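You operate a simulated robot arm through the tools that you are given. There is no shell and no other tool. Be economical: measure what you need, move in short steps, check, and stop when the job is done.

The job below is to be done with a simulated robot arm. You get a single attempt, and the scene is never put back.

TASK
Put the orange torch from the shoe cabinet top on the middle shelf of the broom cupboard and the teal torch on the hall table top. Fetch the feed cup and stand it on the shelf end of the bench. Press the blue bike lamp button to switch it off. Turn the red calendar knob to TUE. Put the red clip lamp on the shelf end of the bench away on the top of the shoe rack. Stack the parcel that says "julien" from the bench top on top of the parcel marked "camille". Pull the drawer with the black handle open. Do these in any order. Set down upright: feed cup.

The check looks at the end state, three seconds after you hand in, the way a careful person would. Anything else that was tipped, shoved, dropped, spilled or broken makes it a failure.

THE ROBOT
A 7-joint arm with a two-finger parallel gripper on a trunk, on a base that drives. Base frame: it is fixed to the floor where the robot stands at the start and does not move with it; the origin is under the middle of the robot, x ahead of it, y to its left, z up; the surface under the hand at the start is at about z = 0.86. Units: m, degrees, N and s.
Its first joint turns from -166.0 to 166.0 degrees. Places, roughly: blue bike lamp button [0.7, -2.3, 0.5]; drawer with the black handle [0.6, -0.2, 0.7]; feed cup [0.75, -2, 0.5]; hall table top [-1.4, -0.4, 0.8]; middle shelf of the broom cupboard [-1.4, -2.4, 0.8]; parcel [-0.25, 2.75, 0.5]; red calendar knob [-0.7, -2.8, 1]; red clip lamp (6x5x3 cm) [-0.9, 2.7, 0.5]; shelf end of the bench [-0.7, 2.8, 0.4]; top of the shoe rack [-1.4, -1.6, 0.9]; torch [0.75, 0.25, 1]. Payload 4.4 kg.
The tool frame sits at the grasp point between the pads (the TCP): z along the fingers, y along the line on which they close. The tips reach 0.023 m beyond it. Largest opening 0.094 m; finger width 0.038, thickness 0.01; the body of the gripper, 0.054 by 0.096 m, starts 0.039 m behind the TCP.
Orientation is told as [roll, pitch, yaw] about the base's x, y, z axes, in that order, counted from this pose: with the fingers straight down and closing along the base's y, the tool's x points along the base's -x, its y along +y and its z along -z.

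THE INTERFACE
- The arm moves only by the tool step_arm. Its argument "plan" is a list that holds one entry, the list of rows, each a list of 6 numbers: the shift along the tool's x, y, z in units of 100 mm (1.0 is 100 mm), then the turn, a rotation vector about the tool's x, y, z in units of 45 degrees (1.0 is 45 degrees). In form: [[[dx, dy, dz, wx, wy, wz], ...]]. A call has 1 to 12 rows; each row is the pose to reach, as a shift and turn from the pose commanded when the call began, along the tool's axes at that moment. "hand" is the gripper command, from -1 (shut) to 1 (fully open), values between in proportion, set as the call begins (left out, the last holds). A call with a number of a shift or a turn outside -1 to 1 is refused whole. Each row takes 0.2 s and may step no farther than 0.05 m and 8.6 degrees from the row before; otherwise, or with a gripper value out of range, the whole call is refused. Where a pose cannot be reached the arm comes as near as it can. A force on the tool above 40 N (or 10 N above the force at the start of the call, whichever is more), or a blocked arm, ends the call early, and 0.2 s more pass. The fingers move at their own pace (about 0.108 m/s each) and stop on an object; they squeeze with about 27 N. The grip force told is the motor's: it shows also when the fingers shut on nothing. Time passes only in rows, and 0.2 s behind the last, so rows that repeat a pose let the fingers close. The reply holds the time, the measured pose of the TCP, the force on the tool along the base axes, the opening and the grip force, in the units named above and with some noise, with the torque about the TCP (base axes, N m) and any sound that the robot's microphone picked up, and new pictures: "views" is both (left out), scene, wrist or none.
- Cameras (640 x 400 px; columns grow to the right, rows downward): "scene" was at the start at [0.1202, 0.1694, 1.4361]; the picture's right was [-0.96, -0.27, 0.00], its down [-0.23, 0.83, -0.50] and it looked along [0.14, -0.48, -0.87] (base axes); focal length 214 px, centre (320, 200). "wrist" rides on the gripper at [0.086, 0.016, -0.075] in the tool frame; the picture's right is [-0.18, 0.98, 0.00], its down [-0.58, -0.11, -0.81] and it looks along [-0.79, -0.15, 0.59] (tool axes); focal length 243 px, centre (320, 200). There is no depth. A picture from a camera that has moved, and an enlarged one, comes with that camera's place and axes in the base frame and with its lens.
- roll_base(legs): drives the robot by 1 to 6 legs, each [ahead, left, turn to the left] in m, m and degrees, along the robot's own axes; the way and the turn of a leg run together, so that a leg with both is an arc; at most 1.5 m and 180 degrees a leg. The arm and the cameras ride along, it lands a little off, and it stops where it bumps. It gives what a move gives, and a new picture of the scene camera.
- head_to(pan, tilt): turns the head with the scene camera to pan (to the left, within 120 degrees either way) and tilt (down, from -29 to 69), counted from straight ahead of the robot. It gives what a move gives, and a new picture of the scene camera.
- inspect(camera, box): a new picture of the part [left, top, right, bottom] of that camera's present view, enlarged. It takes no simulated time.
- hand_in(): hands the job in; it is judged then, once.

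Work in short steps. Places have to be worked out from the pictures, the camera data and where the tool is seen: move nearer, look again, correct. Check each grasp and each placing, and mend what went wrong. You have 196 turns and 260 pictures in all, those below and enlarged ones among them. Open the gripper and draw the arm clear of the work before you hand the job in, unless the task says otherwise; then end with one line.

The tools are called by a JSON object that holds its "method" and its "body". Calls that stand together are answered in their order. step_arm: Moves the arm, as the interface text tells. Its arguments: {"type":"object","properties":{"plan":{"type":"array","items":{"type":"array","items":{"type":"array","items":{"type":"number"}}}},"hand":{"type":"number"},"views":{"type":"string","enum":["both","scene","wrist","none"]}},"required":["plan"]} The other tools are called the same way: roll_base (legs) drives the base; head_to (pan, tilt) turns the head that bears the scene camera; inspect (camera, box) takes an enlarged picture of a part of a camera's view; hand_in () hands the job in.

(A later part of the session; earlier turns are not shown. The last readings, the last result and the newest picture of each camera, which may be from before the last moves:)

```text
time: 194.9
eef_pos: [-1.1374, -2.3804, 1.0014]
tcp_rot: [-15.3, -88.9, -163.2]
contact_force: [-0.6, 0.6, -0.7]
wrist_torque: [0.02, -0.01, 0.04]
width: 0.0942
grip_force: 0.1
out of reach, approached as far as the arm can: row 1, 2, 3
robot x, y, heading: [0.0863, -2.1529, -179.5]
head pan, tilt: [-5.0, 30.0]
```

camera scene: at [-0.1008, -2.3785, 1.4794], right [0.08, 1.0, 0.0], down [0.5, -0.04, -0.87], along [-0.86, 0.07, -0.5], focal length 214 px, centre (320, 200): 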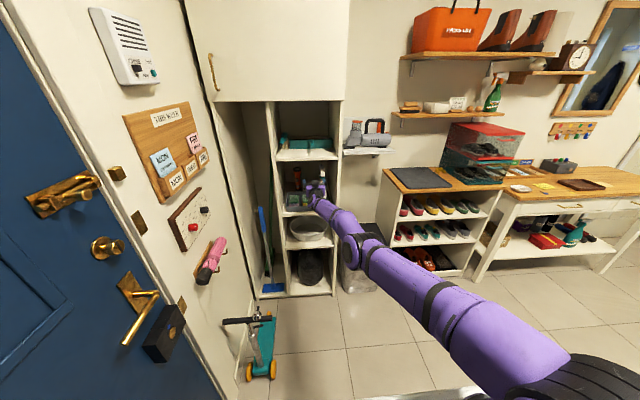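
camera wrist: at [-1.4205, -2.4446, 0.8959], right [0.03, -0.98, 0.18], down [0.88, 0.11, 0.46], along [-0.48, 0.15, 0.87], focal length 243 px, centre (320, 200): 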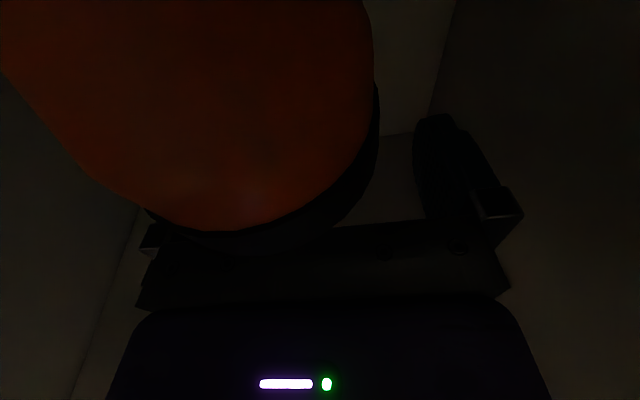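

{"method": "step_arm", "body": {"plan": [[[-0.15, -0.1, 0, 0, 0, 0], [-0.3, -0.2, 0, 0, 0, 0], [-0.45, -0.3, 0, 0, 0, 0], [-0.55, -0.4, 0, 0, 0, 0]]], "views": "none"}}

{"method": "step_arm", "body": {"plan": [[[0, 0.1, -0.2, -0.05, 0, 0], [0, 0.2, -0.4, -0.1, 0, 0], [0, 0.3, -0.6, -0.15, 0, 0], [0, 0.4, -0.9, -0.15, 0, 0]]], "views": "scene"}}

```text
time: 195.9
eef_pos: [-1.1561, -2.3475, 1.055]
tcp_rot: [-17.1, -88.9, -161.7]
contact_force: [-0.3, -0.8, -0.5]
wrist_torque: [-0.01, 0.02, 0.01]
width: 0.0939
grip_force: 0.0
out of reach, approached as far as the arm can: row 1, 2, 3, 4
robot x, y, heading: [0.085, -2.1509, -179.4]
head pan, tilt: [-5.0, 30.0]
```

```text
time: 196.9
eef_pos: [-1.1411, -2.4021, 1.0445]
tcp_rot: [-9.7, -89.0, -162.1]
contact_force: [0.7, -0.7, -0.8]
wrist_torque: [0.0, 0.02, -0.03]
width: 0.0941
grip_force: 0.1
out of reach, approached as far as the arm can: row 1, 2, 3, 4
robot x, y, heading: [0.0873, -2.1477, -179.5]
head pan, tilt: [-5.0, 30.0]
camera scene: at [-0.0987, -2.3769, 1.4794], right [0.08, 1.0, 0.0], down [0.5, -0.04, -0.87], along [-0.86, 0.07, -0.5], focal length 214 px, centre (320, 200)
```

scene: 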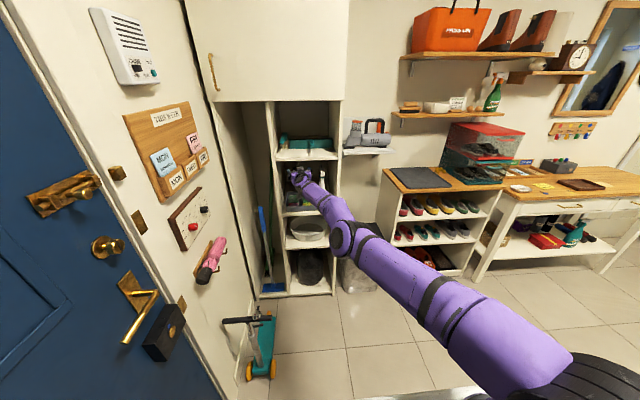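

The straight arm is singular for pulling back, so I free the hand using the base instead: a left-turning arc while strafing right, which draws the hand out along x.

{"method": "roll_base", "body": {"legs": [[0.06, -0.24, 12.5], [0.05, -0.24, 12.5]]}}

```text
time: 200.2
eef_pos: [-1.1367, -2.4505, 1.0449]
tcp_rot: [-12.7, -88.7, -134.1]
contact_force: [-0.2, -0.6, -0.3]
wrist_torque: [-0.01, 0.0, 0.0]
width: 0.0939
grip_force: 0.2
robot x, y, heading: [-0.1335, -1.6987, -154.5]
head pan, tilt: [-5.0, 30.0]
camera scene: at [-0.2017, -1.9874, 1.4782], right [-0.35, 0.94, 0.0], down [0.47, 0.18, -0.87], along [-0.81, -0.3, -0.5], focal length 214 px, centre (320, 200)
```

scene: 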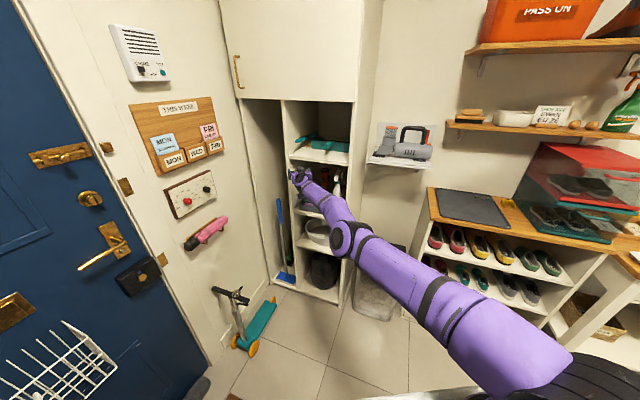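

The hand is now at the mouth of the compartment with room behind. I'll ask for a sustained retraction over many rows to work the elbow out of its straight pose.

{"method": "step_arm", "body": {"plan": [[[-0.1, 0, -0.35, 0, 0, 0], [-0.2, 0, -0.7, 0, 0, 0], [-0.2, 0, -1.0, 0, 0, 0], [-0.2, 0, -1.0, 0, 0, 0], [-0.2, 0, -1.0, 0, 0, 0], [-0.2, 0, -1.0, 0, 0, 0], [-0.2, 0, -1.0, 0, 0, 0], [-0.2, 0, -1.0, 0, 0, 0], [-0.2, 0, -1.0, 0, 0, 0], [-0.2, 0, -1.0, 0, 0, 0], [-0.2, 0, -1.0, 0, 0, 0], [-0.2, 0, -1.0, 0, 0, 0]]], "views": "none"}}

```text
time: 202.8
eef_pos: [-1.1256, -2.4627, 1.0573]
tcp_rot: [-12.9, -88.8, -134.0]
contact_force: [0.0, -0.1, 0.1]
wrist_torque: [0.01, 0.0, -0.04]
width: 0.0941
grip_force: 0.1
out of reach, approached as far as the arm can: row 1, 2, 3, 4, 5, 6, 7, 8, 9, 10, 11, 12
robot x, y, heading: [-0.1324, -1.6968, -154.2]
head pan, tilt: [-5.0, 30.0]
```

Sustained retraction barely helps. I'll instead pitch the hand downward about the wrist, moving it off whatever joint limit is binding.

{"method": "step_arm", "body": {"plan": [[[0.26, 0, -0.02, 0, 0.17, 0], [0.5, 0, -0.07, 0, 0.33, 0], [0.74, 0, -0.15, 0, 0.5, 0], [0.97, 0, -0.27, 0, 0.667, 0]]], "views": "none"}}

{"method": "step_arm", "body": {"plan": [[[0.1, 0, -0.3, 0, 0, 0], [0.1, 0, -0.6, 0, 0, 0], [0.1, 0, -0.95, 0, 0, 0]]], "views": "none"}}

```text
time: 203.8
eef_pos: [-1.1029, -2.4481, 0.9522]
tcp_rot: [-0.2, -58.7, -146.5]
contact_force: [0.5, 0.8, 0.7]
wrist_torque: [0.01, 0.01, -0.02]
width: 0.0941
grip_force: 0.0
robot x, y, heading: [-0.1317, -1.7003, -154.5]
head pan, tilt: [-5.0, 30.0]
```

```text
time: 204.6
eef_pos: [-1.09, -2.4634, 0.9767]
tcp_rot: [-0.5, -58.8, -146.4]
contact_force: [0.0, -0.4, 0.0]
wrist_torque: [-0.06, 0.0, 0.02]
width: 0.094
grip_force: 0.1
out of reach, approached as far as the arm can: row 1, 2, 3
robot x, y, heading: [-0.1313, -1.7002, -154.3]
head pan, tilt: [-5.0, 30.0]
```

Still bound at the elbow. I try moving upward with some retreat to bend the arm out of the straight pose.

{"method": "step_arm", "body": {"plan": [[[-0.3, 0, -0.3, 0, 0, 0], [-0.6, 0, -0.6, 0, 0, 0], [-0.9, 0, -0.9, 0, 0, 0], [-1.0, 0, -1.0, 0, 0, 0]]], "views": "none"}}

{"method": "step_arm", "body": {"plan": [[[-0.3, 0, -0.3, 0, 0, 0], [-0.6, 0, -0.6, 0, 0, 0], [-0.9, 0, -0.9, 0, 0, 0], [-1.0, 0, -1.0, 0, 0, 0]]], "views": "scene"}}

```text
time: 205.6
eef_pos: [-1.0755, -2.4835, 1.1332]
tcp_rot: [0.2, -59.5, -146.2]
contact_force: [1.9, -4.0, -2.2]
wrist_torque: [0.06, 0.17, -0.26]
width: 0.094
grip_force: 0.1
out of reach, approached as far as the arm can: row 1, 2, 3, 4
robot x, y, heading: [-0.1334, -1.6984, -154.5]
head pan, tilt: [-5.0, 30.0]
```

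```text
time: 206.6
eef_pos: [-1.0337, -2.4236, 1.2544]
tcp_rot: [-0.5, -58.8, -146.4]
contact_force: [0.2, -0.1, -0.1]
wrist_torque: [-0.02, -0.03, 0.0]
width: 0.0941
grip_force: 0.0
out of reach, approached as far as the arm can: row 1
robot x, y, heading: [-0.131, -1.696, -154.3]
head pan, tilt: [-5.0, 30.0]
camera scene: at [-0.202, -1.9875, 1.4781], right [-0.35, 0.94, 0.0], down [0.47, 0.18, -0.87], along [-0.81, -0.3, -0.5], focal length 214 px, centre (320, 200)
```

scene: 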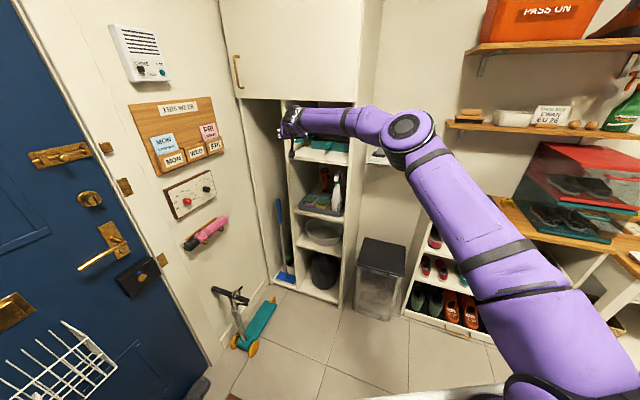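

Freed — elbow is bent up again. I pull the arm in toward the robot's centreline.

{"method": "step_arm", "body": {"plan": [[[0.15, -0.2, -0.25, 0, 0, 0], [0.3, -0.4, -0.5, 0, 0, 0], [0.45, -0.6, -0.8, 0, 0, 0]]], "views": "none"}}

{"method": "step_arm", "body": {"plan": [[[0.15, -0.2, -0.25, 0, -0.1, 0], [0.3, -0.4, -0.5, 0, -0.2, 0], [0.45, -0.6, -0.8, 0, -0.35, 0], [0.5, -0.8, -0.9, 0, -0.5, 0], [0.5, -0.95, -0.95, 0, -0.68, 0]]], "views": "none"}}

```text
time: 207.4
eef_pos: [-0.9902, -2.3242, 1.256]
tcp_rot: [-0.5, -58.8, -146.3]
contact_force: [-0.3, -0.8, -1.0]
wrist_torque: [0.0, 0.02, -0.03]
width: 0.0941
grip_force: 0.0
robot x, y, heading: [-0.1302, -1.7007, -154.4]
head pan, tilt: [-5.0, 30.0]
```

```text
time: 208.6
eef_pos: [-0.9499, -2.1828, 1.2631]
tcp_rot: [-23.1, -89.5, -123.8]
contact_force: [-0.1, 0.2, 1.3]
wrist_torque: [0.04, 0.0, -0.02]
width: 0.094
grip_force: 0.2
robot x, y, heading: [-0.1305, -1.696, -154.5]
head pan, tilt: [-5.0, 30.0]
```

Now I drive to face the wall with the calendar panel: shift, turn left to heading −90°, and line up.

{"method": "roll_base", "body": {"legs": [[0.116, -0.22, 0], [0, 0, 64.5], [0.1, -0.37, 0]]}}

{"method": "head_to", "body": {"pan": -12, "tilt": 25}}

```text
time: 215.2
eef_pos: [-0.6289, -2.6042, 1.2628]
tcp_rot: [-24.7, -89.3, -58.4]
contact_force: [-0.8, -0.1, 0.1]
wrist_torque: [0.02, 0.0, -0.04]
width: 0.0939
grip_force: 0.0
robot x, y, heading: [-0.7049, -1.6576, -90.6]
head pan, tilt: [-5.0, 30.0]
camera scene: at [-0.472, -1.849, 1.4782], right [-0.99, 0.1, 0.0], down [0.05, 0.5, -0.87], along [-0.09, -0.86, -0.5], focal length 214 px, centre (320, 200)
```

scene: 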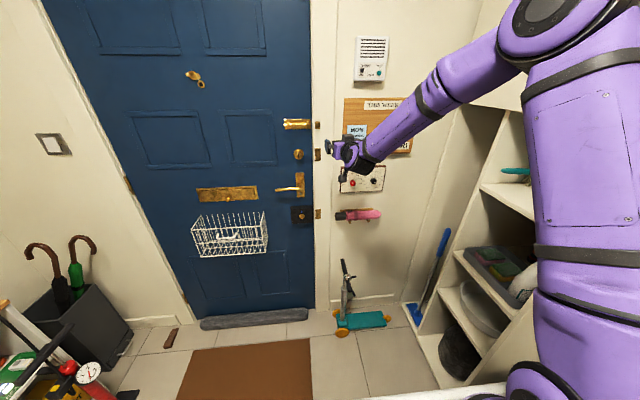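

```text
time: 215.9
eef_pos: [-0.6293, -2.6041, 1.2639]
tcp_rot: [-24.2, -89.4, -59.1]
contact_force: [0.1, -0.1, 0.2]
wrist_torque: [0.0, 0.0, -0.02]
width: 0.0941
grip_force: 0.0
robot x, y, heading: [-0.6987, -1.6543, -90.8]
head pan, tilt: [-12.0, 25.0]
camera scene: at [-0.4832, -1.8489, 1.4861], right [-0.98, 0.22, 0.0], down [0.09, 0.41, -0.91], along [-0.2, -0.88, -0.42], focal length 214 px, centre (320, 200)
```

scene: 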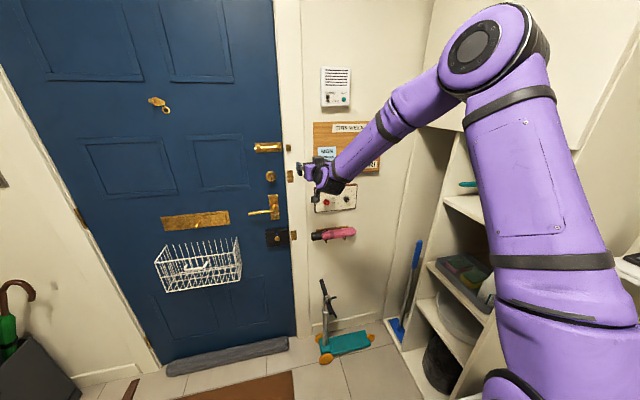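

I check the pump and umbrella stand near the shelf, since I bumped backwards there earlier.

{"method": "head_to", "body": {"pan": 55, "tilt": 35}}

{"method": "inspect", "body": {"camera": "scene", "box": [200, 60, 520, 260]}}

```text
time: 217.3
eef_pos: [-0.6291, -2.6032, 1.264]
tcp_rot: [-24.5, -89.4, -58.7]
contact_force: [-0.3, 0.3, 0.7]
wrist_torque: [0.02, -0.02, -0.02]
width: 0.0939
grip_force: 0.1
robot x, y, heading: [-0.7001, -1.6545, -90.8]
head pan, tilt: [55.0, 35.0]
camera scene: at [-0.3915, -1.8106, 1.4704], right [-0.59, -0.81, 0.0], down [-0.46, 0.34, -0.82], along [0.66, -0.48, -0.57], focal length 214 px, centre (320, 200)
```

scene: 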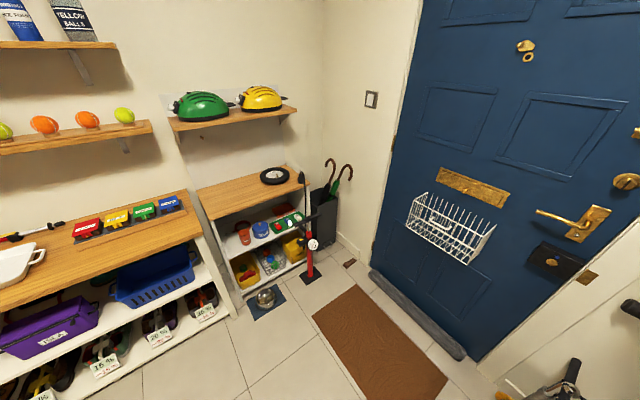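

```text
2.00 times, centred on (360, 160) of scene
camera zoom: at [-0.3915, -1.8106, 1.4704], right [-0.59, -0.81, 0.0], down [-0.46, 0.34, -0.82], along [0.66, -0.48, -0.57], focal length 429 px, centre (240, 280)
```

zoom: 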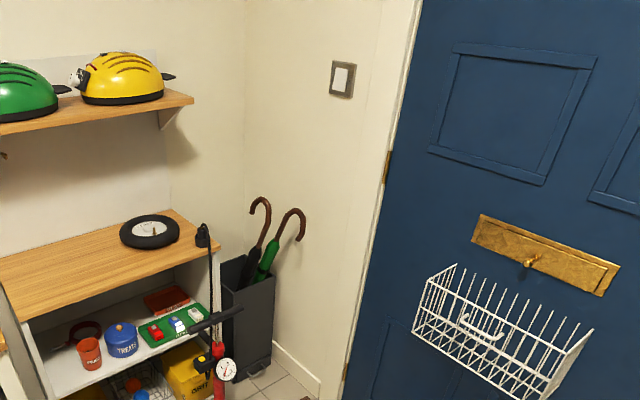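

Pump, umbrella stand and bowl are all upright. Now back to the calendar panel for a close zoom.

{"method": "head_to", "body": {"pan": -12, "tilt": 25}}

{"method": "inspect", "body": {"camera": "scene", "box": [310, 180, 362, 215]}}

```text
time: 218.6
eef_pos: [-0.6289, -2.6043, 1.2627]
tcp_rot: [-24.4, -89.3, -58.6]
contact_force: [-0.2, 0.9, 0.1]
wrist_torque: [0.04, -0.01, -0.01]
width: 0.0939
grip_force: 0.1
robot x, y, heading: [-0.6983, -1.6518, -91.1]
head pan, tilt: [-12.0, 25.0]
camera scene: at [-0.4832, -1.8489, 1.4861], right [-0.98, 0.22, 0.0], down [0.09, 0.41, -0.91], along [-0.2, -0.88, -0.42], focal length 214 px, centre (320, 200)
```

scene: 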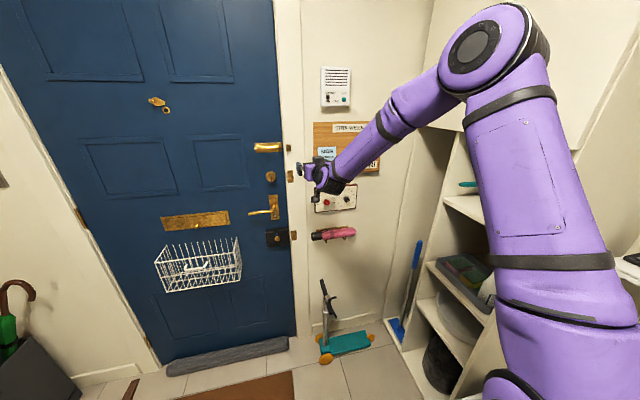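

```text
11.43 times, centred on (336, 198) of scene
camera zoom: at [-0.4832, -1.8489, 1.4861], right [-0.98, 0.22, 0.0], down [0.09, 0.41, -0.91], along [-0.2, -0.88, -0.42], focal length 2451 px, centre (137, 229)
```

zoom: 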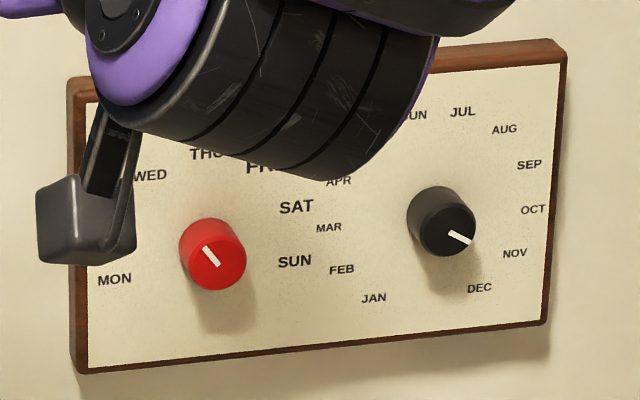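

The red knob points at WED; TUE is one step (~36°) counter-clockwise. Knob face is triangulated at (−0.728, −2.769, 1.03). I lower the hand and square it to the wall, pre-rolled a bit so the camera clears the pink umbrella.

{"method": "step_arm", "body": {"plan": [[[0.3, -0.15, 0, 0.05, 0, -0.1], [0.6, -0.3, 0, 0.1, 0, -0.2], [0.9, -0.5, 0, 0.155, 0, -0.33], [1.0, -0.55, 0, 0.155, 0, -0.45]]], "hand": 0.2, "views": "none"}}

```text
time: 219.6
eef_pos: [-0.6853, -2.6105, 1.1609]
tcp_rot: [-92.1, -69.3, 1.8]
contact_force: [-0.3, -0.3, 0.5]
wrist_torque: [0.0, 0.0, 0.0]
width: 0.0565
grip_force: 0.0
robot x, y, heading: [-0.6966, -1.6539, -90.9]
head pan, tilt: [-12.0, 25.0]
```

{"method": "step_arm", "body": {"plan": [[[0, 0, 0, 0, 0, 0]]], "views": "wrist"}}

```text
time: 220.0
eef_pos: [-0.6855, -2.6111, 1.1615]
tcp_rot: [-92.0, -69.3, 1.8]
contact_force: [0.5, -0.2, 0.1]
wrist_torque: [0.0, 0.0, 0.02]
width: 0.0563
grip_force: 0.1
robot x, y, heading: [-0.6983, -1.6567, -90.6]
head pan, tilt: [-12.0, 25.0]
camera wrist: at [-0.7, -2.5377, 1.073], right [0.98, 0.0, -0.17], down [0.1, 0.81, 0.57], along [0.14, -0.58, 0.8], focal length 243 px, centre (320, 200)
```

wrist: 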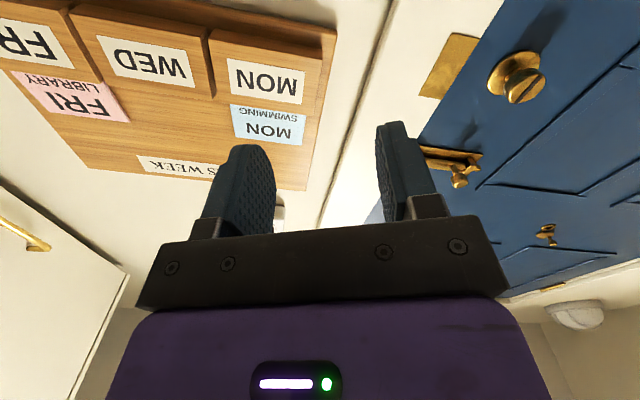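

Hand points squarely at the wall. I lower to the knob height and move in to 6 cm short, then look.

{"method": "step_arm", "body": {"plan": [[[0.35, 0.02, 0, 0, 0, 0], [0.7, 0.04, 0, 0, 0, 0], [1.0, 0.05, 0, 0, 0, 0]]], "views": "none"}}

{"method": "step_arm", "body": {"plan": [[[0.2, 0.01, 0.2, 0, 0, 0], [0.38, 0.02, 0.5, 0, 0, 0], [0.38, 0.02, 0.78, 0, 0, 0]]], "views": "wrist"}}

{"method": "inspect", "body": {"camera": "scene", "box": [300, 170, 370, 230]}}

```text
time: 220.8
eef_pos: [-0.7134, -2.6114, 1.0668]
tcp_rot: [-92.2, -69.6, 2.2]
contact_force: [0.1, -0.2, 0.1]
wrist_torque: [0.04, -0.02, -0.01]
width: 0.0565
grip_force: 0.0
robot x, y, heading: [-0.7036, -1.655, -90.5]
head pan, tilt: [-12.0, 25.0]
```

```text
time: 221.6
eef_pos: [-0.726, -2.6892, 1.0339]
tcp_rot: [-92.0, -69.5, 1.9]
contact_force: [0.1, 0.4, 0.1]
wrist_torque: [0.02, 0.0, 0.0]
width: 0.0563
grip_force: 0.1
robot x, y, heading: [-0.6997, -1.6546, -90.8]
head pan, tilt: [-12.0, 25.0]
camera wrist: at [-0.7407, -2.6167, 0.9447], right [0.99, 0.0, -0.17], down [0.1, 0.81, 0.57], along [0.14, -0.58, 0.8], focal length 243 px, centre (320, 200)
```

wrist: 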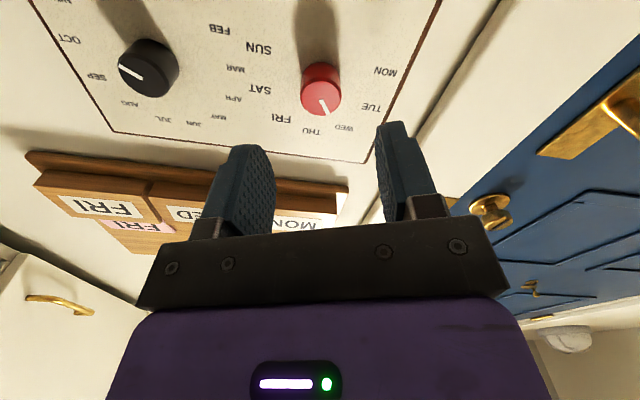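

```text
6.67 times, centred on (335, 200) of scene
camera zoom: at [-0.4833, -1.8487, 1.4862], right [-0.98, 0.22, 0.0], down [0.09, 0.41, -0.91], along [-0.2, -0.88, -0.42], focal length 1430 px, centre (220, 200)
```

zoom: 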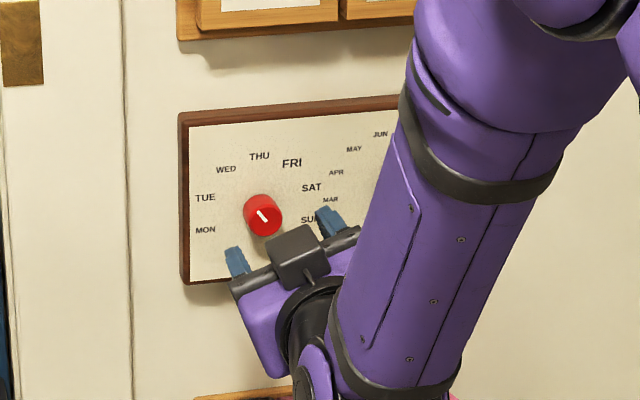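

Aligned with the knob. I advance 7 cm and close on it.

{"method": "step_arm", "body": {"plan": [[[0, 0.02, 0.3, 0, 0, 0], [0, 0.02, 0.55, 0, 0, 0], [0, 0.02, 0.73, 0, 0, 0]]], "views": "wrist"}}

{"method": "step_arm", "body": {"plan": [[[0, 0, 0, 0, 0, 0], [0, 0, 0, 0, 0, 0], [0, 0, 0, 0, 0, 0]]], "hand": -1, "views": "none"}}

```text
time: 222.4
eef_pos: [-0.7214, -2.7529, 1.0323]
tcp_rot: [-91.7, -69.5, 1.8]
contact_force: [0.4, 22.0, 8.8]
wrist_torque: [0.44, -0.05, 0.5]
width: 0.0551
grip_force: 0.1
robot x, y, heading: [-0.6993, -1.6534, -90.7]
head pan, tilt: [-12.0, 25.0]
stopped in row 3: the force on the tool passed its limit at 184 N (the readings are from after the stop); the commanded pose is now the measured one
camera wrist: at [-0.7367, -2.6799, 0.9447], right [0.99, 0.0, -0.17], down [0.1, 0.81, 0.57], along [0.14, -0.58, 0.8], focal length 243 px, centre (320, 200)
```

wrist: 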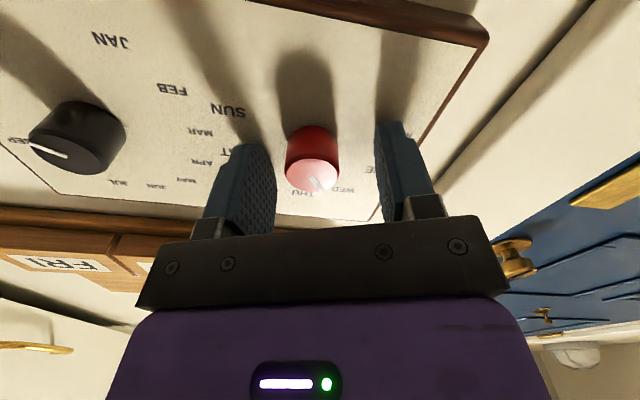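

```text
time: 223.2
eef_pos: [-0.7265, -2.7537, 1.0329]
tcp_rot: [-91.7, -69.5, 1.5]
contact_force: [-15.2, 32.1, 9.4]
wrist_torque: [-0.08, 0.21, 0.12]
width: 0.0254
grip_force: 45.0
robot x, y, heading: [-0.6971, -1.6529, -90.8]
head pan, tilt: [-12.0, 25.0]
```

Gripped at 0.025 m (the tips were touching the plate). I ease back 4 mm and turn counter-clockwise ~37°.

{"method": "step_arm", "body": {"plan": [[[0, 0, -0.04, 0, 0, 0], [0, 0, -0.04, 0, 0, -0.1], [0, 0, -0.04, 0, 0, -0.22], [0, 0, -0.04, 0, 0, -0.34], [0, 0, -0.04, 0, 0, -0.46], [0, 0, -0.04, 0, 0, -0.58], [0, 0, -0.04, 0, 0, -0.7], [0, 0, -0.04, 0, 0, -0.82]]], "views": "wrist"}}

{"method": "inspect", "body": {"camera": "scene", "box": [300, 170, 370, 230]}}

```text
time: 224.3
eef_pos: [-0.7238, -2.7516, 1.0323]
tcp_rot: [-90.8, -53.8, 0.6]
contact_force: [-2.4, -12.3, -5.1]
wrist_torque: [0.21, -0.01, 0.6]
width: 0.0255
grip_force: 44.9
robot x, y, heading: [-0.7005, -1.6546, -90.7]
head pan, tilt: [-12.0, 25.0]
stopped in row 5: the force on the tool passed its limit at 47 N (the readings are from after the stop); the commanded pose is now the measured one
camera wrist: at [-0.7617, -2.6788, 0.9515], right [0.9, -0.01, -0.43], down [0.26, 0.81, 0.53], along [0.35, -0.58, 0.73], focal length 243 px, centre (320, 200)
```

wrist: 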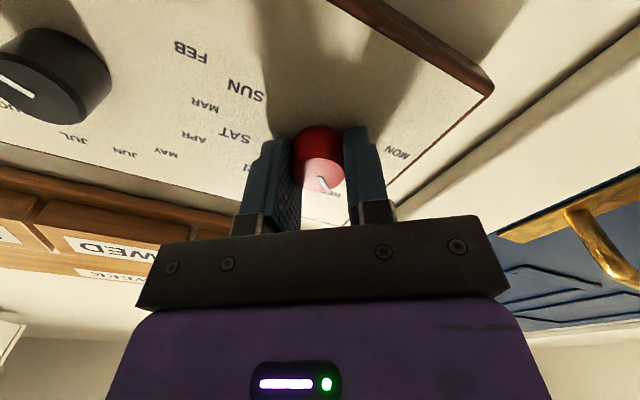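

```text
6.67 times, centred on (335, 200) of scene
camera zoom: at [-0.4836, -1.8502, 1.486], right [-0.98, 0.22, 0.0], down [0.09, 0.41, -0.91], along [-0.2, -0.88, -0.42], focal length 1430 px, centre (220, 200)
```

zoom: 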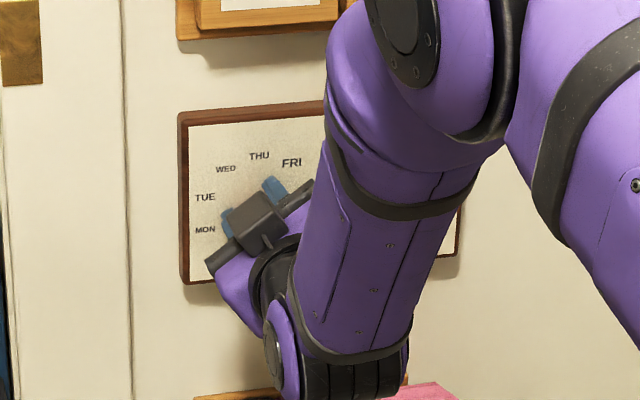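

It turned ~16° before a force stop. I continue the remaining ~21°.

{"method": "step_arm", "body": {"plan": [[[0, 0, 0, 0, 0, -0.1], [0, 0, 0, 0, 0, -0.2], [0, 0, 0, 0, 0, -0.3], [0, 0, 0, 0, 0, -0.4], [0, 0, 0, 0, 0, -0.48]]], "views": "none"}}

```text
time: 225.5
eef_pos: [-0.7233, -2.7532, 1.0319]
tcp_rot: [-90.6, -32.2, 0.4]
contact_force: [1.4, -32.7, -9.6]
wrist_torque: [0.26, -0.02, 0.93]
width: 0.0255
grip_force: 44.9
robot x, y, heading: [-0.7007, -1.6564, -90.7]
head pan, tilt: [-12.0, 25.0]
```

{"method": "step_arm", "body": {"plan": [[[0, 0, 0, 0, 0, 0], [0, 0, 0, 0, 0, 0], [0, 0, -0.3, 0, 0, 0], [0, 0, -0.6, 0, 0, 0], [0, 0, -0.9, 0, 0, 0]]], "hand": 0.2, "views": "wrist"}}

{"method": "inspect", "body": {"camera": "scene", "box": [305, 175, 355, 220]}}

```text
time: 226.7
eef_pos: [-0.7207, -2.6634, 1.0318]
tcp_rot: [-90.8, -32.2, 0.4]
contact_force: [-0.3, -0.3, -0.3]
wrist_torque: [0.02, 0.01, 0.02]
width: 0.0563
grip_force: 0.1
robot x, y, heading: [-0.6964, -1.6548, -91.0]
head pan, tilt: [-12.0, 25.0]
camera wrist: at [-0.7852, -2.5896, 0.9704], right [0.68, -0.01, -0.73], down [0.43, 0.81, 0.39], along [0.59, -0.59, 0.56], focal length 243 px, centre (320, 200)
```

wrist: 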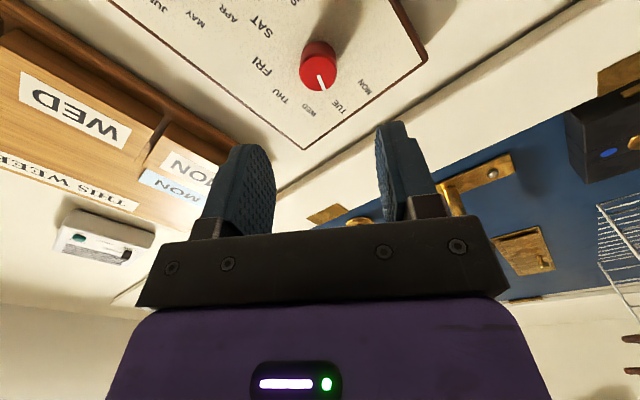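

```text
8.89 times, centred on (330, 198) of scene
camera zoom: at [-0.4835, -1.8496, 1.4861], right [-0.98, 0.22, 0.0], down [0.09, 0.41, -0.91], along [-0.2, -0.88, -0.42], focal length 1906 px, centre (231, 222)
```

zoom: 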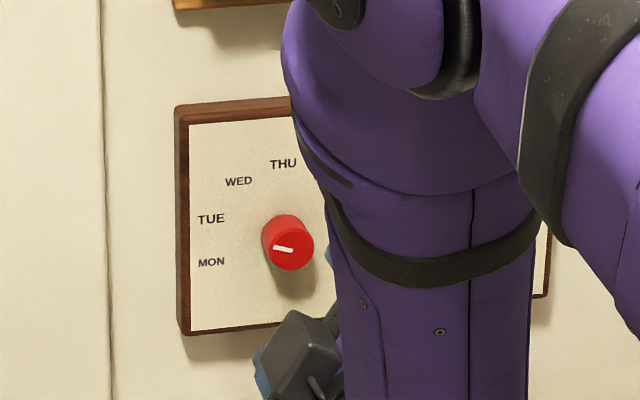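

The pointer now reads TUE. Next the bike lamps and cup on the low shelf near (0.65–0.7, −2.0…−2.3, 0.5). I back off, raise and unroll the hand.

{"method": "roll_base", "body": {"legs": [[-0.25, 0, 0]]}}

{"method": "step_arm", "body": {"plan": [[[-0.25, 0.25, 0, 0, 0, 0.15], [-0.5, 0.5, 0, 0, 0, 0.3], [-0.75, 0.75, 0, 0, 0, 0.45], [-0.9, 0.9, 0, 0, 0, 0.6], [-0.9, 0.9, 0, 0, 0, 0.75], [-0.9, 0.9, 0, 0, 0, 0.92]]], "views": "none"}}

{"method": "step_arm", "body": {"plan": [[[-0.2, 0, 0, 0, 0, 0.15], [-0.4, 0, 0, 0, 0.1, 0.35], [-0.5, 0, 0, 0, 0.25, 0.35], [-0.6, 0, 0, 0, 0.42, 0.35], [-0.6, 0, 0, 0, 0.6, 0.35], [-0.6, 0, 0, 0, 0.78, 0.35]]], "views": "none"}}

```text
time: 228.5
eef_pos: [-0.715, -2.4163, 1.0316]
tcp_rot: [-90.8, -32.3, 0.5]
contact_force: [0.8, 0.2, -0.1]
wrist_torque: [-0.01, 0.04, 0.03]
width: 0.0564
grip_force: 0.1
robot x, y, heading: [-0.6961, -1.4035, -90.8]
head pan, tilt: [-12.0, 25.0]
camera scene: at [-0.4798, -1.601, 1.4861], right [-0.98, 0.22, 0.0], down [0.09, 0.41, -0.91], along [-0.2, -0.88, -0.42], focal length 214 px, centre (320, 200)
```

scene: 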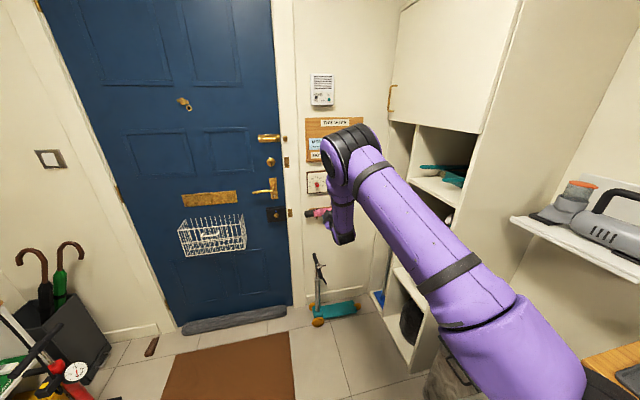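

```text
time: 229.9
eef_pos: [-0.5911, -2.4162, 1.0049]
tcp_rot: [-92.2, -73.8, 2.1]
contact_force: [0.7, -0.6, -1.3]
wrist_torque: [0.0, -0.01, -0.02]
width: 0.0564
grip_force: 0.0
robot x, y, heading: [-0.6951, -1.4051, -90.8]
head pan, tilt: [-12.0, 25.0]
```

```text
refused: row 2 steps farther than a row can; nothing moved
```

{"method": "step_arm", "body": {"plan": [[[-0.3, 0, -0.1, 0, 0, 0.15], [-0.6, 0, -0.2, 0, 0.05, 0.3], [-0.9, 0, -0.3, 0, 0.2, 0.36], [-1.0, 0, -0.4, 0, 0.37, 0.36], [-1.0, 0, -0.5, 0, 0.54, 0.36], [-1.0, 0, -0.5, 0, 0.71, 0.36], [-1.0, 0, -0.5, 0, 0.85, 0.36]]], "views": "none"}}

{"method": "step_arm", "body": {"plan": [[[-0.3, -0.1, -0.3, 0, 0, 0], [-0.6, -0.2, -0.6, 0, 0, 0], [-0.9, -0.3, -0.9, 0, 0, 0]]], "views": "none"}}

```text
time: 231.5
eef_pos: [-0.564, -2.3626, 1.0993]
tcp_rot: [-2.0, -52.8, -93.6]
contact_force: [-0.7, -0.6, 0.0]
wrist_torque: [0.03, -0.01, 0.06]
width: 0.0564
grip_force: 0.1
robot x, y, heading: [-0.6948, -1.4047, -90.7]
head pan, tilt: [-12.0, 25.0]
```

```text
time: 232.3
eef_pos: [-0.5894, -2.3448, 1.2256]
tcp_rot: [-2.0, -52.9, -93.5]
contact_force: [0.6, -0.3, 0.1]
wrist_torque: [-0.02, 0.01, -0.01]
width: 0.0563
grip_force: 0.1
robot x, y, heading: [-0.6923, -1.4096, -90.5]
head pan, tilt: [-12.0, 25.0]
```

{"method": "roll_base", "body": {"legs": [[0, 0.22, 0], [0, 0, 90.5], [0, -0.74, 0]]}}

{"method": "head_to", "body": {"pan": -8, "tilt": 42}}

{"method": "inspect", "body": {"camera": "scene", "box": [200, 120, 440, 300]}}

```text
time: 241.5
eef_pos: [0.4403, -2.0868, 1.2266]
tcp_rot: [-2.1, -52.9, -5.6]
contact_force: [-0.8, 0.6, 0.3]
wrist_torque: [0.0, 0.0, -0.03]
width: 0.0564
grip_force: 0.0
robot x, y, heading: [-0.5032, -2.1578, -2.9]
head pan, tilt: [-12.0, 25.0]
camera scene: at [-0.2997, -1.9495, 1.4863], right [-0.26, -0.97, 0.0], down [-0.41, 0.11, -0.91], along [0.88, -0.23, -0.42], focal length 214 px, centre (320, 200)
```

scene: 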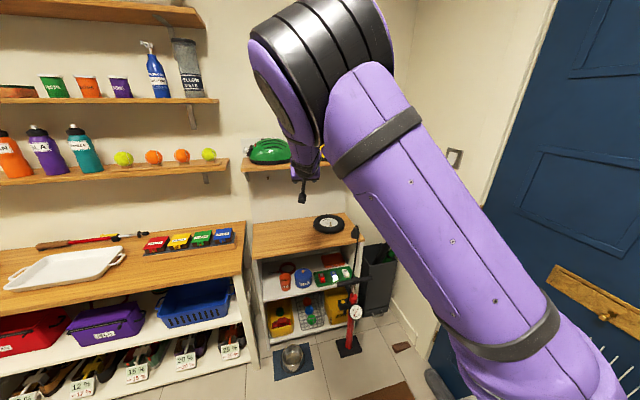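

```text
time: 242.3
eef_pos: [0.4384, -2.0896, 1.2267]
tcp_rot: [-2.0, -53.0, -5.7]
contact_force: [-0.8, -0.5, -0.6]
wrist_torque: [-0.02, 0.0, 0.0]
width: 0.0565
grip_force: 0.0
robot x, y, heading: [-0.5032, -2.1567, -2.9]
head pan, tilt: [-8.0, 42.0]
camera scene: at [-0.3066, -1.9417, 1.4601], right [-0.19, -0.98, 0.0], down [-0.66, 0.12, -0.74], along [0.73, -0.14, -0.67], focal length 214 px, centre (320, 200)
```

scene: 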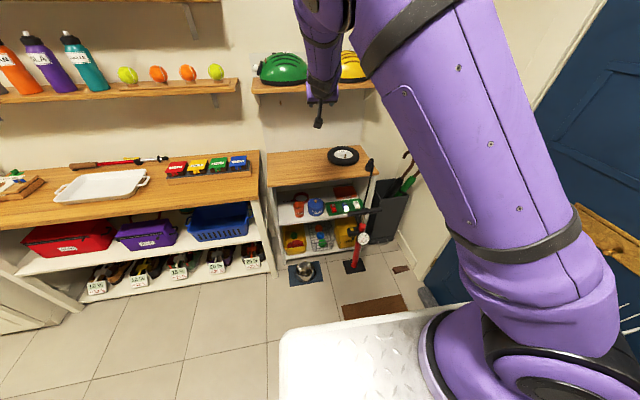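

```text
2.22 times, centred on (320, 210) of scene
camera zoom: at [-0.3066, -1.9417, 1.4601], right [-0.19, -0.98, 0.0], down [-0.66, 0.12, -0.74], along [0.73, -0.14, -0.67], focal length 477 px, centre (320, 178)
```

zoom: 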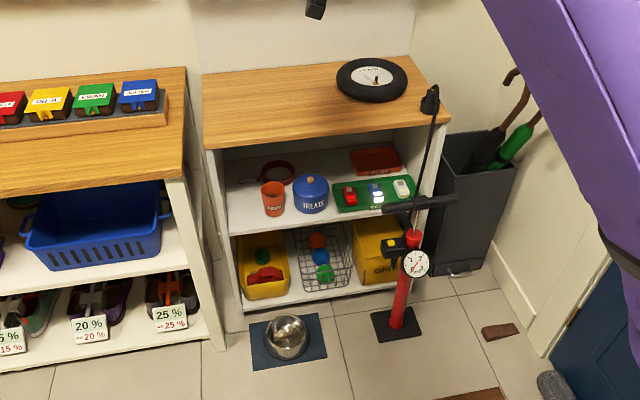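

I zoom in on the lamps and the cup.

{"method": "inspect", "body": {"camera": "scene", "box": [285, 180, 375, 230]}}

```text
7.11 times, centred on (330, 205) of scene
camera zoom: at [-0.3066, -1.9417, 1.4601], right [-0.19, -0.98, 0.0], down [-0.66, 0.12, -0.74], along [0.73, -0.14, -0.67], focal length 1525 px, centre (249, 164)
```

zoom: 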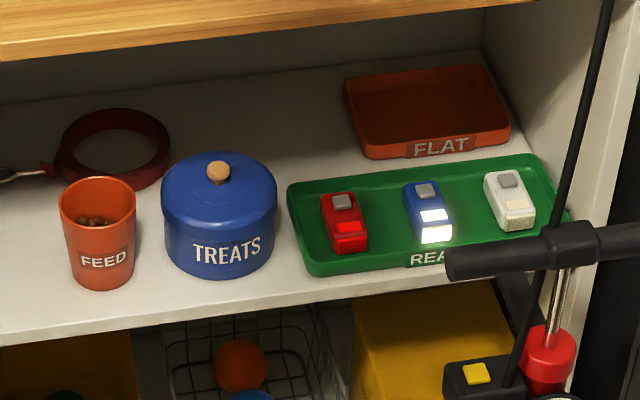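

The feed cup (orange, with feed in it) and the lit blue lamp with a grey top button are clear. The pump handle is in front of the lamp, so I'll come over it with closed fingers, hand rolled so the camera is on the left. First roll 90° and close.

{"method": "step_arm", "body": {"plan": [[[0, 0, 0, 0, 0, 0.167], [0, 0, 0, 0, 0, 0.333], [0, 0, 0, 0, 0, 0.5], [0, 0, 0, 0, 0, 0.667], [0, 0, 0, 0, 0, 0.833], [0, 0, 0, 0, 0, 1.0]]], "hand": -1, "views": "none"}}

{"method": "step_arm", "body": {"plan": [[[0, 0, 0, 0, 0, 0.167], [0, 0, 0, 0, 0, 0.333], [0, 0, 0, 0, 0, 0.5], [0, 0, 0, 0, 0, 0.667], [0, 0, 0, 0, 0, 0.833], [0, 0, 0, 0, 0, 1.0]]], "views": "none"}}

{"method": "step_arm", "body": {"plan": [[[0, -0.3, 0.3, 0.1, 0, 0], [0, -0.6, 0.6, 0.2, 0, 0], [0, -0.9, 0.9, 0.2, 0, 0]]], "views": "none"}}

{"method": "roll_base", "body": {"legs": [[0, 0, 2.9]]}}

```text
time: 243.7
eef_pos: [0.4393, -2.0891, 1.2271]
tcp_rot: [42.4, -35.3, -65.9]
contact_force: [0.0, -0.7, 0.8]
wrist_torque: [-0.02, 0.0, -0.03]
width: 0.0
grip_force: 26.6
robot x, y, heading: [-0.5024, -2.1552, -2.9]
head pan, tilt: [-8.0, 42.0]
```

```text
time: 245.1
eef_pos: [0.4394, -2.0885, 1.2264]
tcp_rot: [52.8, -1.1, -97.3]
contact_force: [0.2, -0.2, 0.1]
wrist_torque: [-0.02, 0.01, 0.02]
width: 0.0
grip_force: 27.1
robot x, y, heading: [-0.5024, -2.161, -3.0]
head pan, tilt: [-8.0, 42.0]
```

```text
time: 245.9
eef_pos: [0.4566, -2.0936, 1.1015]
tcp_rot: [44.0, -1.2, -97.2]
contact_force: [-0.3, 0.5, 1.1]
wrist_torque: [0.0, 0.05, -0.01]
width: 0.0002
grip_force: 26.4
robot x, y, heading: [-0.5008, -2.1571, -2.7]
head pan, tilt: [-8.0, 42.0]
```

```text
time: 246.7
eef_pos: [0.4522, -2.0467, 1.1015]
tcp_rot: [44.0, -1.2, -94.4]
contact_force: [-1.0, 0.3, -0.3]
wrist_torque: [-0.06, 0.0, 0.01]
width: 0.0
grip_force: 27.0
robot x, y, heading: [-0.5017, -2.1534, -0.0]
head pan, tilt: [-8.0, 42.0]
camera scene: at [-0.3179, -1.9322, 1.46], right [-0.14, -0.99, 0.0], down [-0.66, 0.09, -0.74], along [0.74, -0.1, -0.67], focal length 214 px, centre (320, 200)
```

scene: 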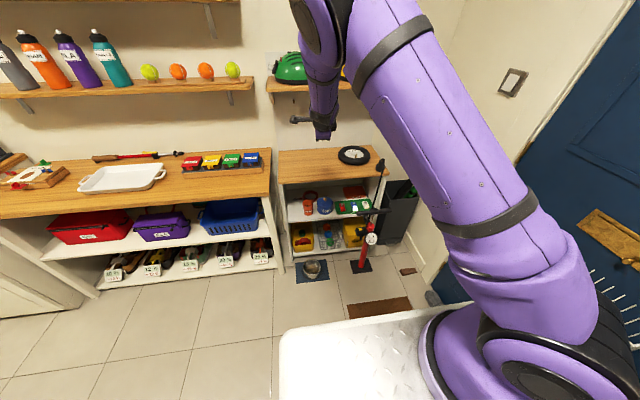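

{"method": "step_arm", "body": {"plan": [[[-0.2, -0.3, 0.3, 0, 0, 0], [-0.4, -0.6, 0.6, 0, 0, 0], [-0.6, -0.9, 0.9, 0, 0, 0]]], "views": "none"}}

{"method": "step_arm", "body": {"plan": [[[-0.2, -0.3, 0.3, 0, 0, 0], [-0.4, -0.6, 0.6, 0, 0, 0], [-0.6, -0.9, 0.9, 0, 0, 0]]], "views": "none"}}

{"method": "step_arm", "body": {"plan": [[[-0.2, -0.3, 0.3, 0, 0, 0], [-0.4, -0.6, 0.6, 0, 0, 0], [-0.6, -0.9, 0.9, 0, 0, 0]]], "views": "wrist"}}

```text
time: 247.5
eef_pos: [0.4436, -2.1072, 0.9773]
tcp_rot: [44.1, -1.0, -94.3]
contact_force: [-0.7, 1.3, 0.1]
wrist_torque: [-0.04, 0.0, -0.04]
width: 0.0
grip_force: 27.5
robot x, y, heading: [-0.5054, -2.1586, -0.1]
head pan, tilt: [-8.0, 42.0]
```

```text
time: 248.3
eef_pos: [0.4376, -2.1705, 0.8483]
tcp_rot: [43.9, -1.2, -94.4]
contact_force: [-0.6, 0.4, -0.2]
wrist_torque: [-0.05, 0.01, -0.01]
width: 0.0
grip_force: 26.7
robot x, y, heading: [-0.5006, -2.1566, -0.0]
head pan, tilt: [-8.0, 42.0]
```

```text
time: 249.1
eef_pos: [0.4322, -2.2343, 0.7238]
tcp_rot: [44.0, -1.1, -94.2]
contact_force: [0.8, -0.5, 0.7]
wrist_torque: [0.02, 0.03, -0.06]
width: 0.0001
grip_force: 26.9
robot x, y, heading: [-0.5067, -2.1563, 0.3]
head pan, tilt: [-8.0, 42.0]
camera wrist: at [0.3985, -2.145, 0.786], right [0.69, -0.22, 0.69], down [-0.68, -0.52, 0.52], along [0.24, -0.82, -0.51], focal length 243 px, centre (320, 200)
```

wrist: 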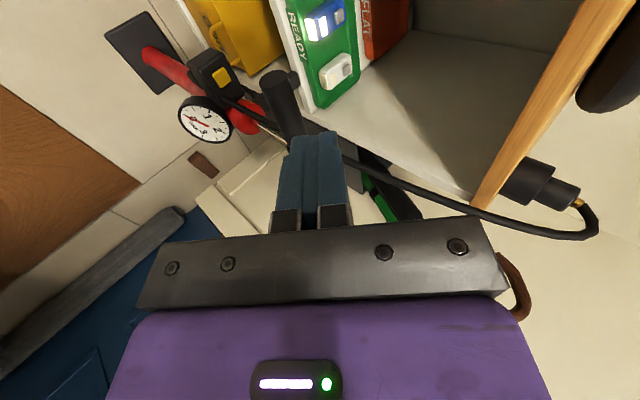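

Triangulating both cameras puts the button at (0.664, −2.292, 0.507). I lower in front of the shelf (left of the pump handle), then drive in under the top board.

{"method": "step_arm", "body": {"plan": [[[0, -0.32, 0.33, 0, 0, 0], [0, -0.64, 0.66, 0, 0, 0], [0, -0.96, 1.0, 0, 0, 0]]], "views": "none"}}

{"method": "roll_base", "body": {"legs": [[0.12, 0, 0]]}}

{"method": "step_arm", "body": {"plan": [[[0, 0, 0, 0, 0, 0]]], "views": "wrist"}}

```text
time: 249.9
eef_pos: [0.4307, -2.2353, 0.5867]
tcp_rot: [44.0, -1.1, -94.5]
contact_force: [-0.5, -1.0, 0.7]
wrist_torque: [0.01, 0.03, -0.01]
width: 0.0
grip_force: 26.6
robot x, y, heading: [-0.5031, -2.1576, -0.2]
head pan, tilt: [-8.0, 42.0]
```

```text
time: 251.1
eef_pos: [0.5536, -2.2466, 0.5873]
tcp_rot: [44.0, -1.1, -94.6]
contact_force: [0.5, -1.1, 0.0]
wrist_torque: [0.02, 0.05, 0.04]
width: 0.0002
grip_force: 27.3
robot x, y, heading: [-0.3758, -2.1641, -0.3]
head pan, tilt: [-8.0, 42.0]
camera scene: at [-0.1932, -1.9402, 1.4601], right [-0.14, -0.99, 0.0], down [-0.66, 0.09, -0.74], along [0.74, -0.11, -0.67], focal length 214 px, centre (320, 200)
```

scene: 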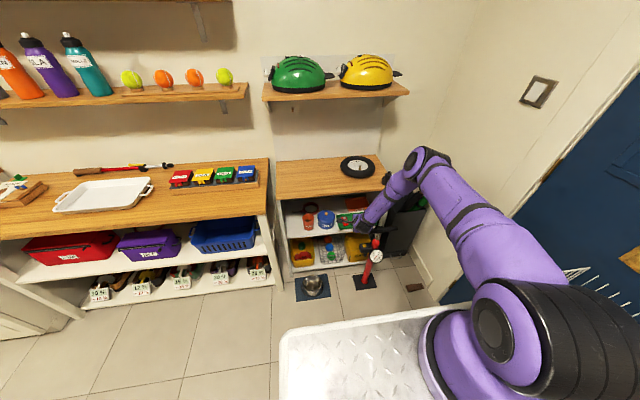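

```text
time: 251.5
eef_pos: [0.5549, -2.2472, 0.587]
tcp_rot: [43.9, -1.0, -94.7]
contact_force: [-6.6, 0.9, 3.5]
wrist_torque: [-0.03, 0.32, -0.16]
width: 0.0
grip_force: 26.5
robot x, y, heading: [-0.3786, -2.1648, -0.2]
head pan, tilt: [-8.0, 42.0]
camera wrist: at [0.5217, -2.1565, 0.6491], right [0.69, -0.23, 0.69], down [-0.68, -0.52, 0.52], along [0.24, -0.82, -0.51], focal length 243 px, centre (320, 200)
```

wrist: 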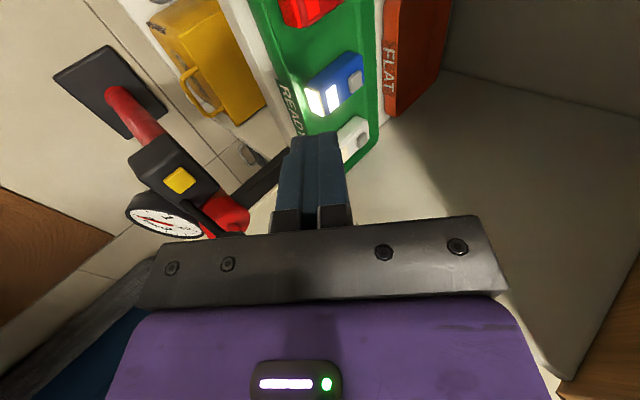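

A slight contact force appears (perhaps the pump handle under the fingers), so I lift 2 cm before proceeding.

{"method": "step_arm", "body": {"plan": [[[0, 0.14, -0.145, 0, 0, 0]]], "views": "none"}}

{"method": "inspect", "body": {"camera": "scene", "box": [290, 140, 450, 300]}}

```text
time: 251.9
eef_pos: [0.5562, -2.2482, 0.6087]
tcp_rot: [44.1, -1.1, -94.7]
contact_force: [-0.7, -1.0, 0.4]
wrist_torque: [0.0, -0.01, 0.01]
width: 0.0
grip_force: 26.6
robot x, y, heading: [-0.3792, -2.1676, -0.2]
head pan, tilt: [-8.0, 42.0]
```

```text
2.50 times, centred on (370, 220) of scene
camera zoom: at [-0.1915, -1.9416, 1.46], right [-0.14, -0.99, 0.0], down [-0.66, 0.09, -0.74], along [0.74, -0.11, -0.67], focal length 536 px, centre (195, 150)
```

zoom: 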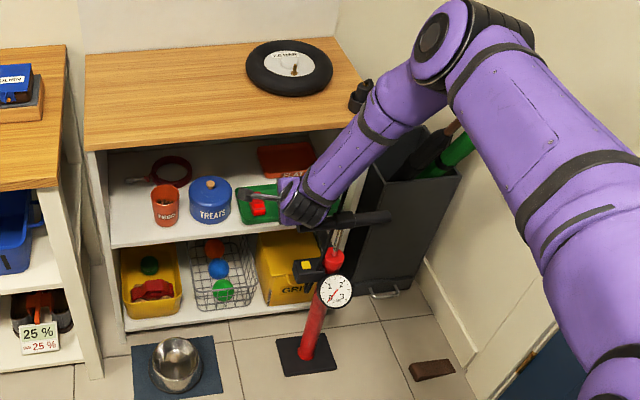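

Clear now. I move in and slightly down to just above the blue lamp's button.

{"method": "step_arm", "body": {"plan": [[[-0.05, 0.12, 0.32, 0, 0, 0], [-0.15, 0.23, 0.63, 0, 0, 0], [-0.38, 0.34, 0.93, 0, 0, 0]]], "views": "wrist"}}

```text
time: 252.7
eef_pos: [0.6381, -2.2931, 0.5655]
tcp_rot: [44.0, -1.1, -94.5]
contact_force: [-0.2, 0.8, 0.3]
wrist_torque: [0.0, 0.03, -0.03]
width: 0.0001
grip_force: 27.2
robot x, y, heading: [-0.3799, -2.1661, -0.0]
head pan, tilt: [-8.0, 42.0]
camera wrist: at [0.6051, -2.202, 0.6273], right [0.69, -0.23, 0.69], down [-0.68, -0.52, 0.52], along [0.24, -0.82, -0.51], focal length 243 px, centre (320, 200)
```

wrist: 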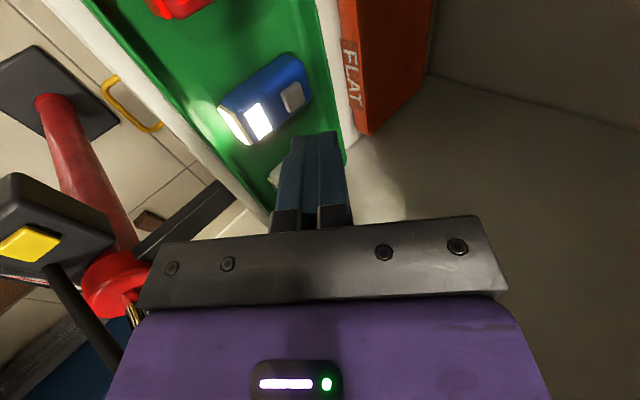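

The button is at about (0.668, −2.289, 0.507). I move over it and press down gently.

{"method": "step_arm", "body": {"plan": [[[0.04, -0.03, 0.18, 0, 0, 0], [0.05, -0.07, 0.36, 0, 0, 0]]], "views": "none"}}

{"method": "step_arm", "body": {"plan": [[[0, -0.028, 0.029, 0, 0, 0], [0, -0.055, 0.058, 0, 0, 0], [0, -0.085, 0.087, 0, 0, 0]]], "views": "wrist"}}

```text
time: 253.3
eef_pos: [0.6595, -2.288, 0.5337]
tcp_rot: [44.0, -1.0, -94.7]
contact_force: [1.3, -0.2, 0.9]
wrist_torque: [0.02, 0.01, 0.0]
width: 0.0001
grip_force: 27.5
robot x, y, heading: [-0.3818, -2.1627, -0.4]
head pan, tilt: [-8.0, 42.0]
```

```text
time: 254.1
eef_pos: [0.6592, -2.2881, 0.5212]
tcp_rot: [44.1, -1.0, -94.7]
contact_force: [-0.2, -0.3, 0.4]
wrist_torque: [-0.02, -0.01, 0.0]
width: 0.0
grip_force: 26.8
robot x, y, heading: [-0.3779, -2.1645, 0.1]
head pan, tilt: [-8.0, 42.0]
camera wrist: at [0.627, -2.1985, 0.5837], right [0.69, -0.23, 0.69], down [-0.68, -0.52, 0.52], along [0.24, -0.82, -0.51], focal length 243 px, centre (320, 200)
```

wrist: 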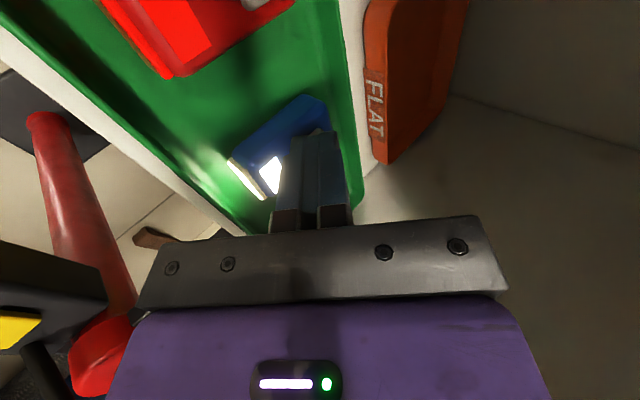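

{"method": "step_arm", "body": {"plan": [[[0, -0.02, 0.02, 0, 0, 0], [0, -0.04, 0.042, 0, 0, 0], [0, -0.06, 0.063, 0, 0, 0]]], "views": "none"}}

```text
time: 254.9
eef_pos: [0.6602, -2.2887, 0.5121]
tcp_rot: [44.0, -1.2, -94.6]
contact_force: [0.3, -0.1, -0.3]
wrist_torque: [0.02, 0.0, 0.02]
width: 0.0
grip_force: 26.8
robot x, y, heading: [-0.3787, -2.1626, -0.1]
head pan, tilt: [-8.0, 42.0]
```

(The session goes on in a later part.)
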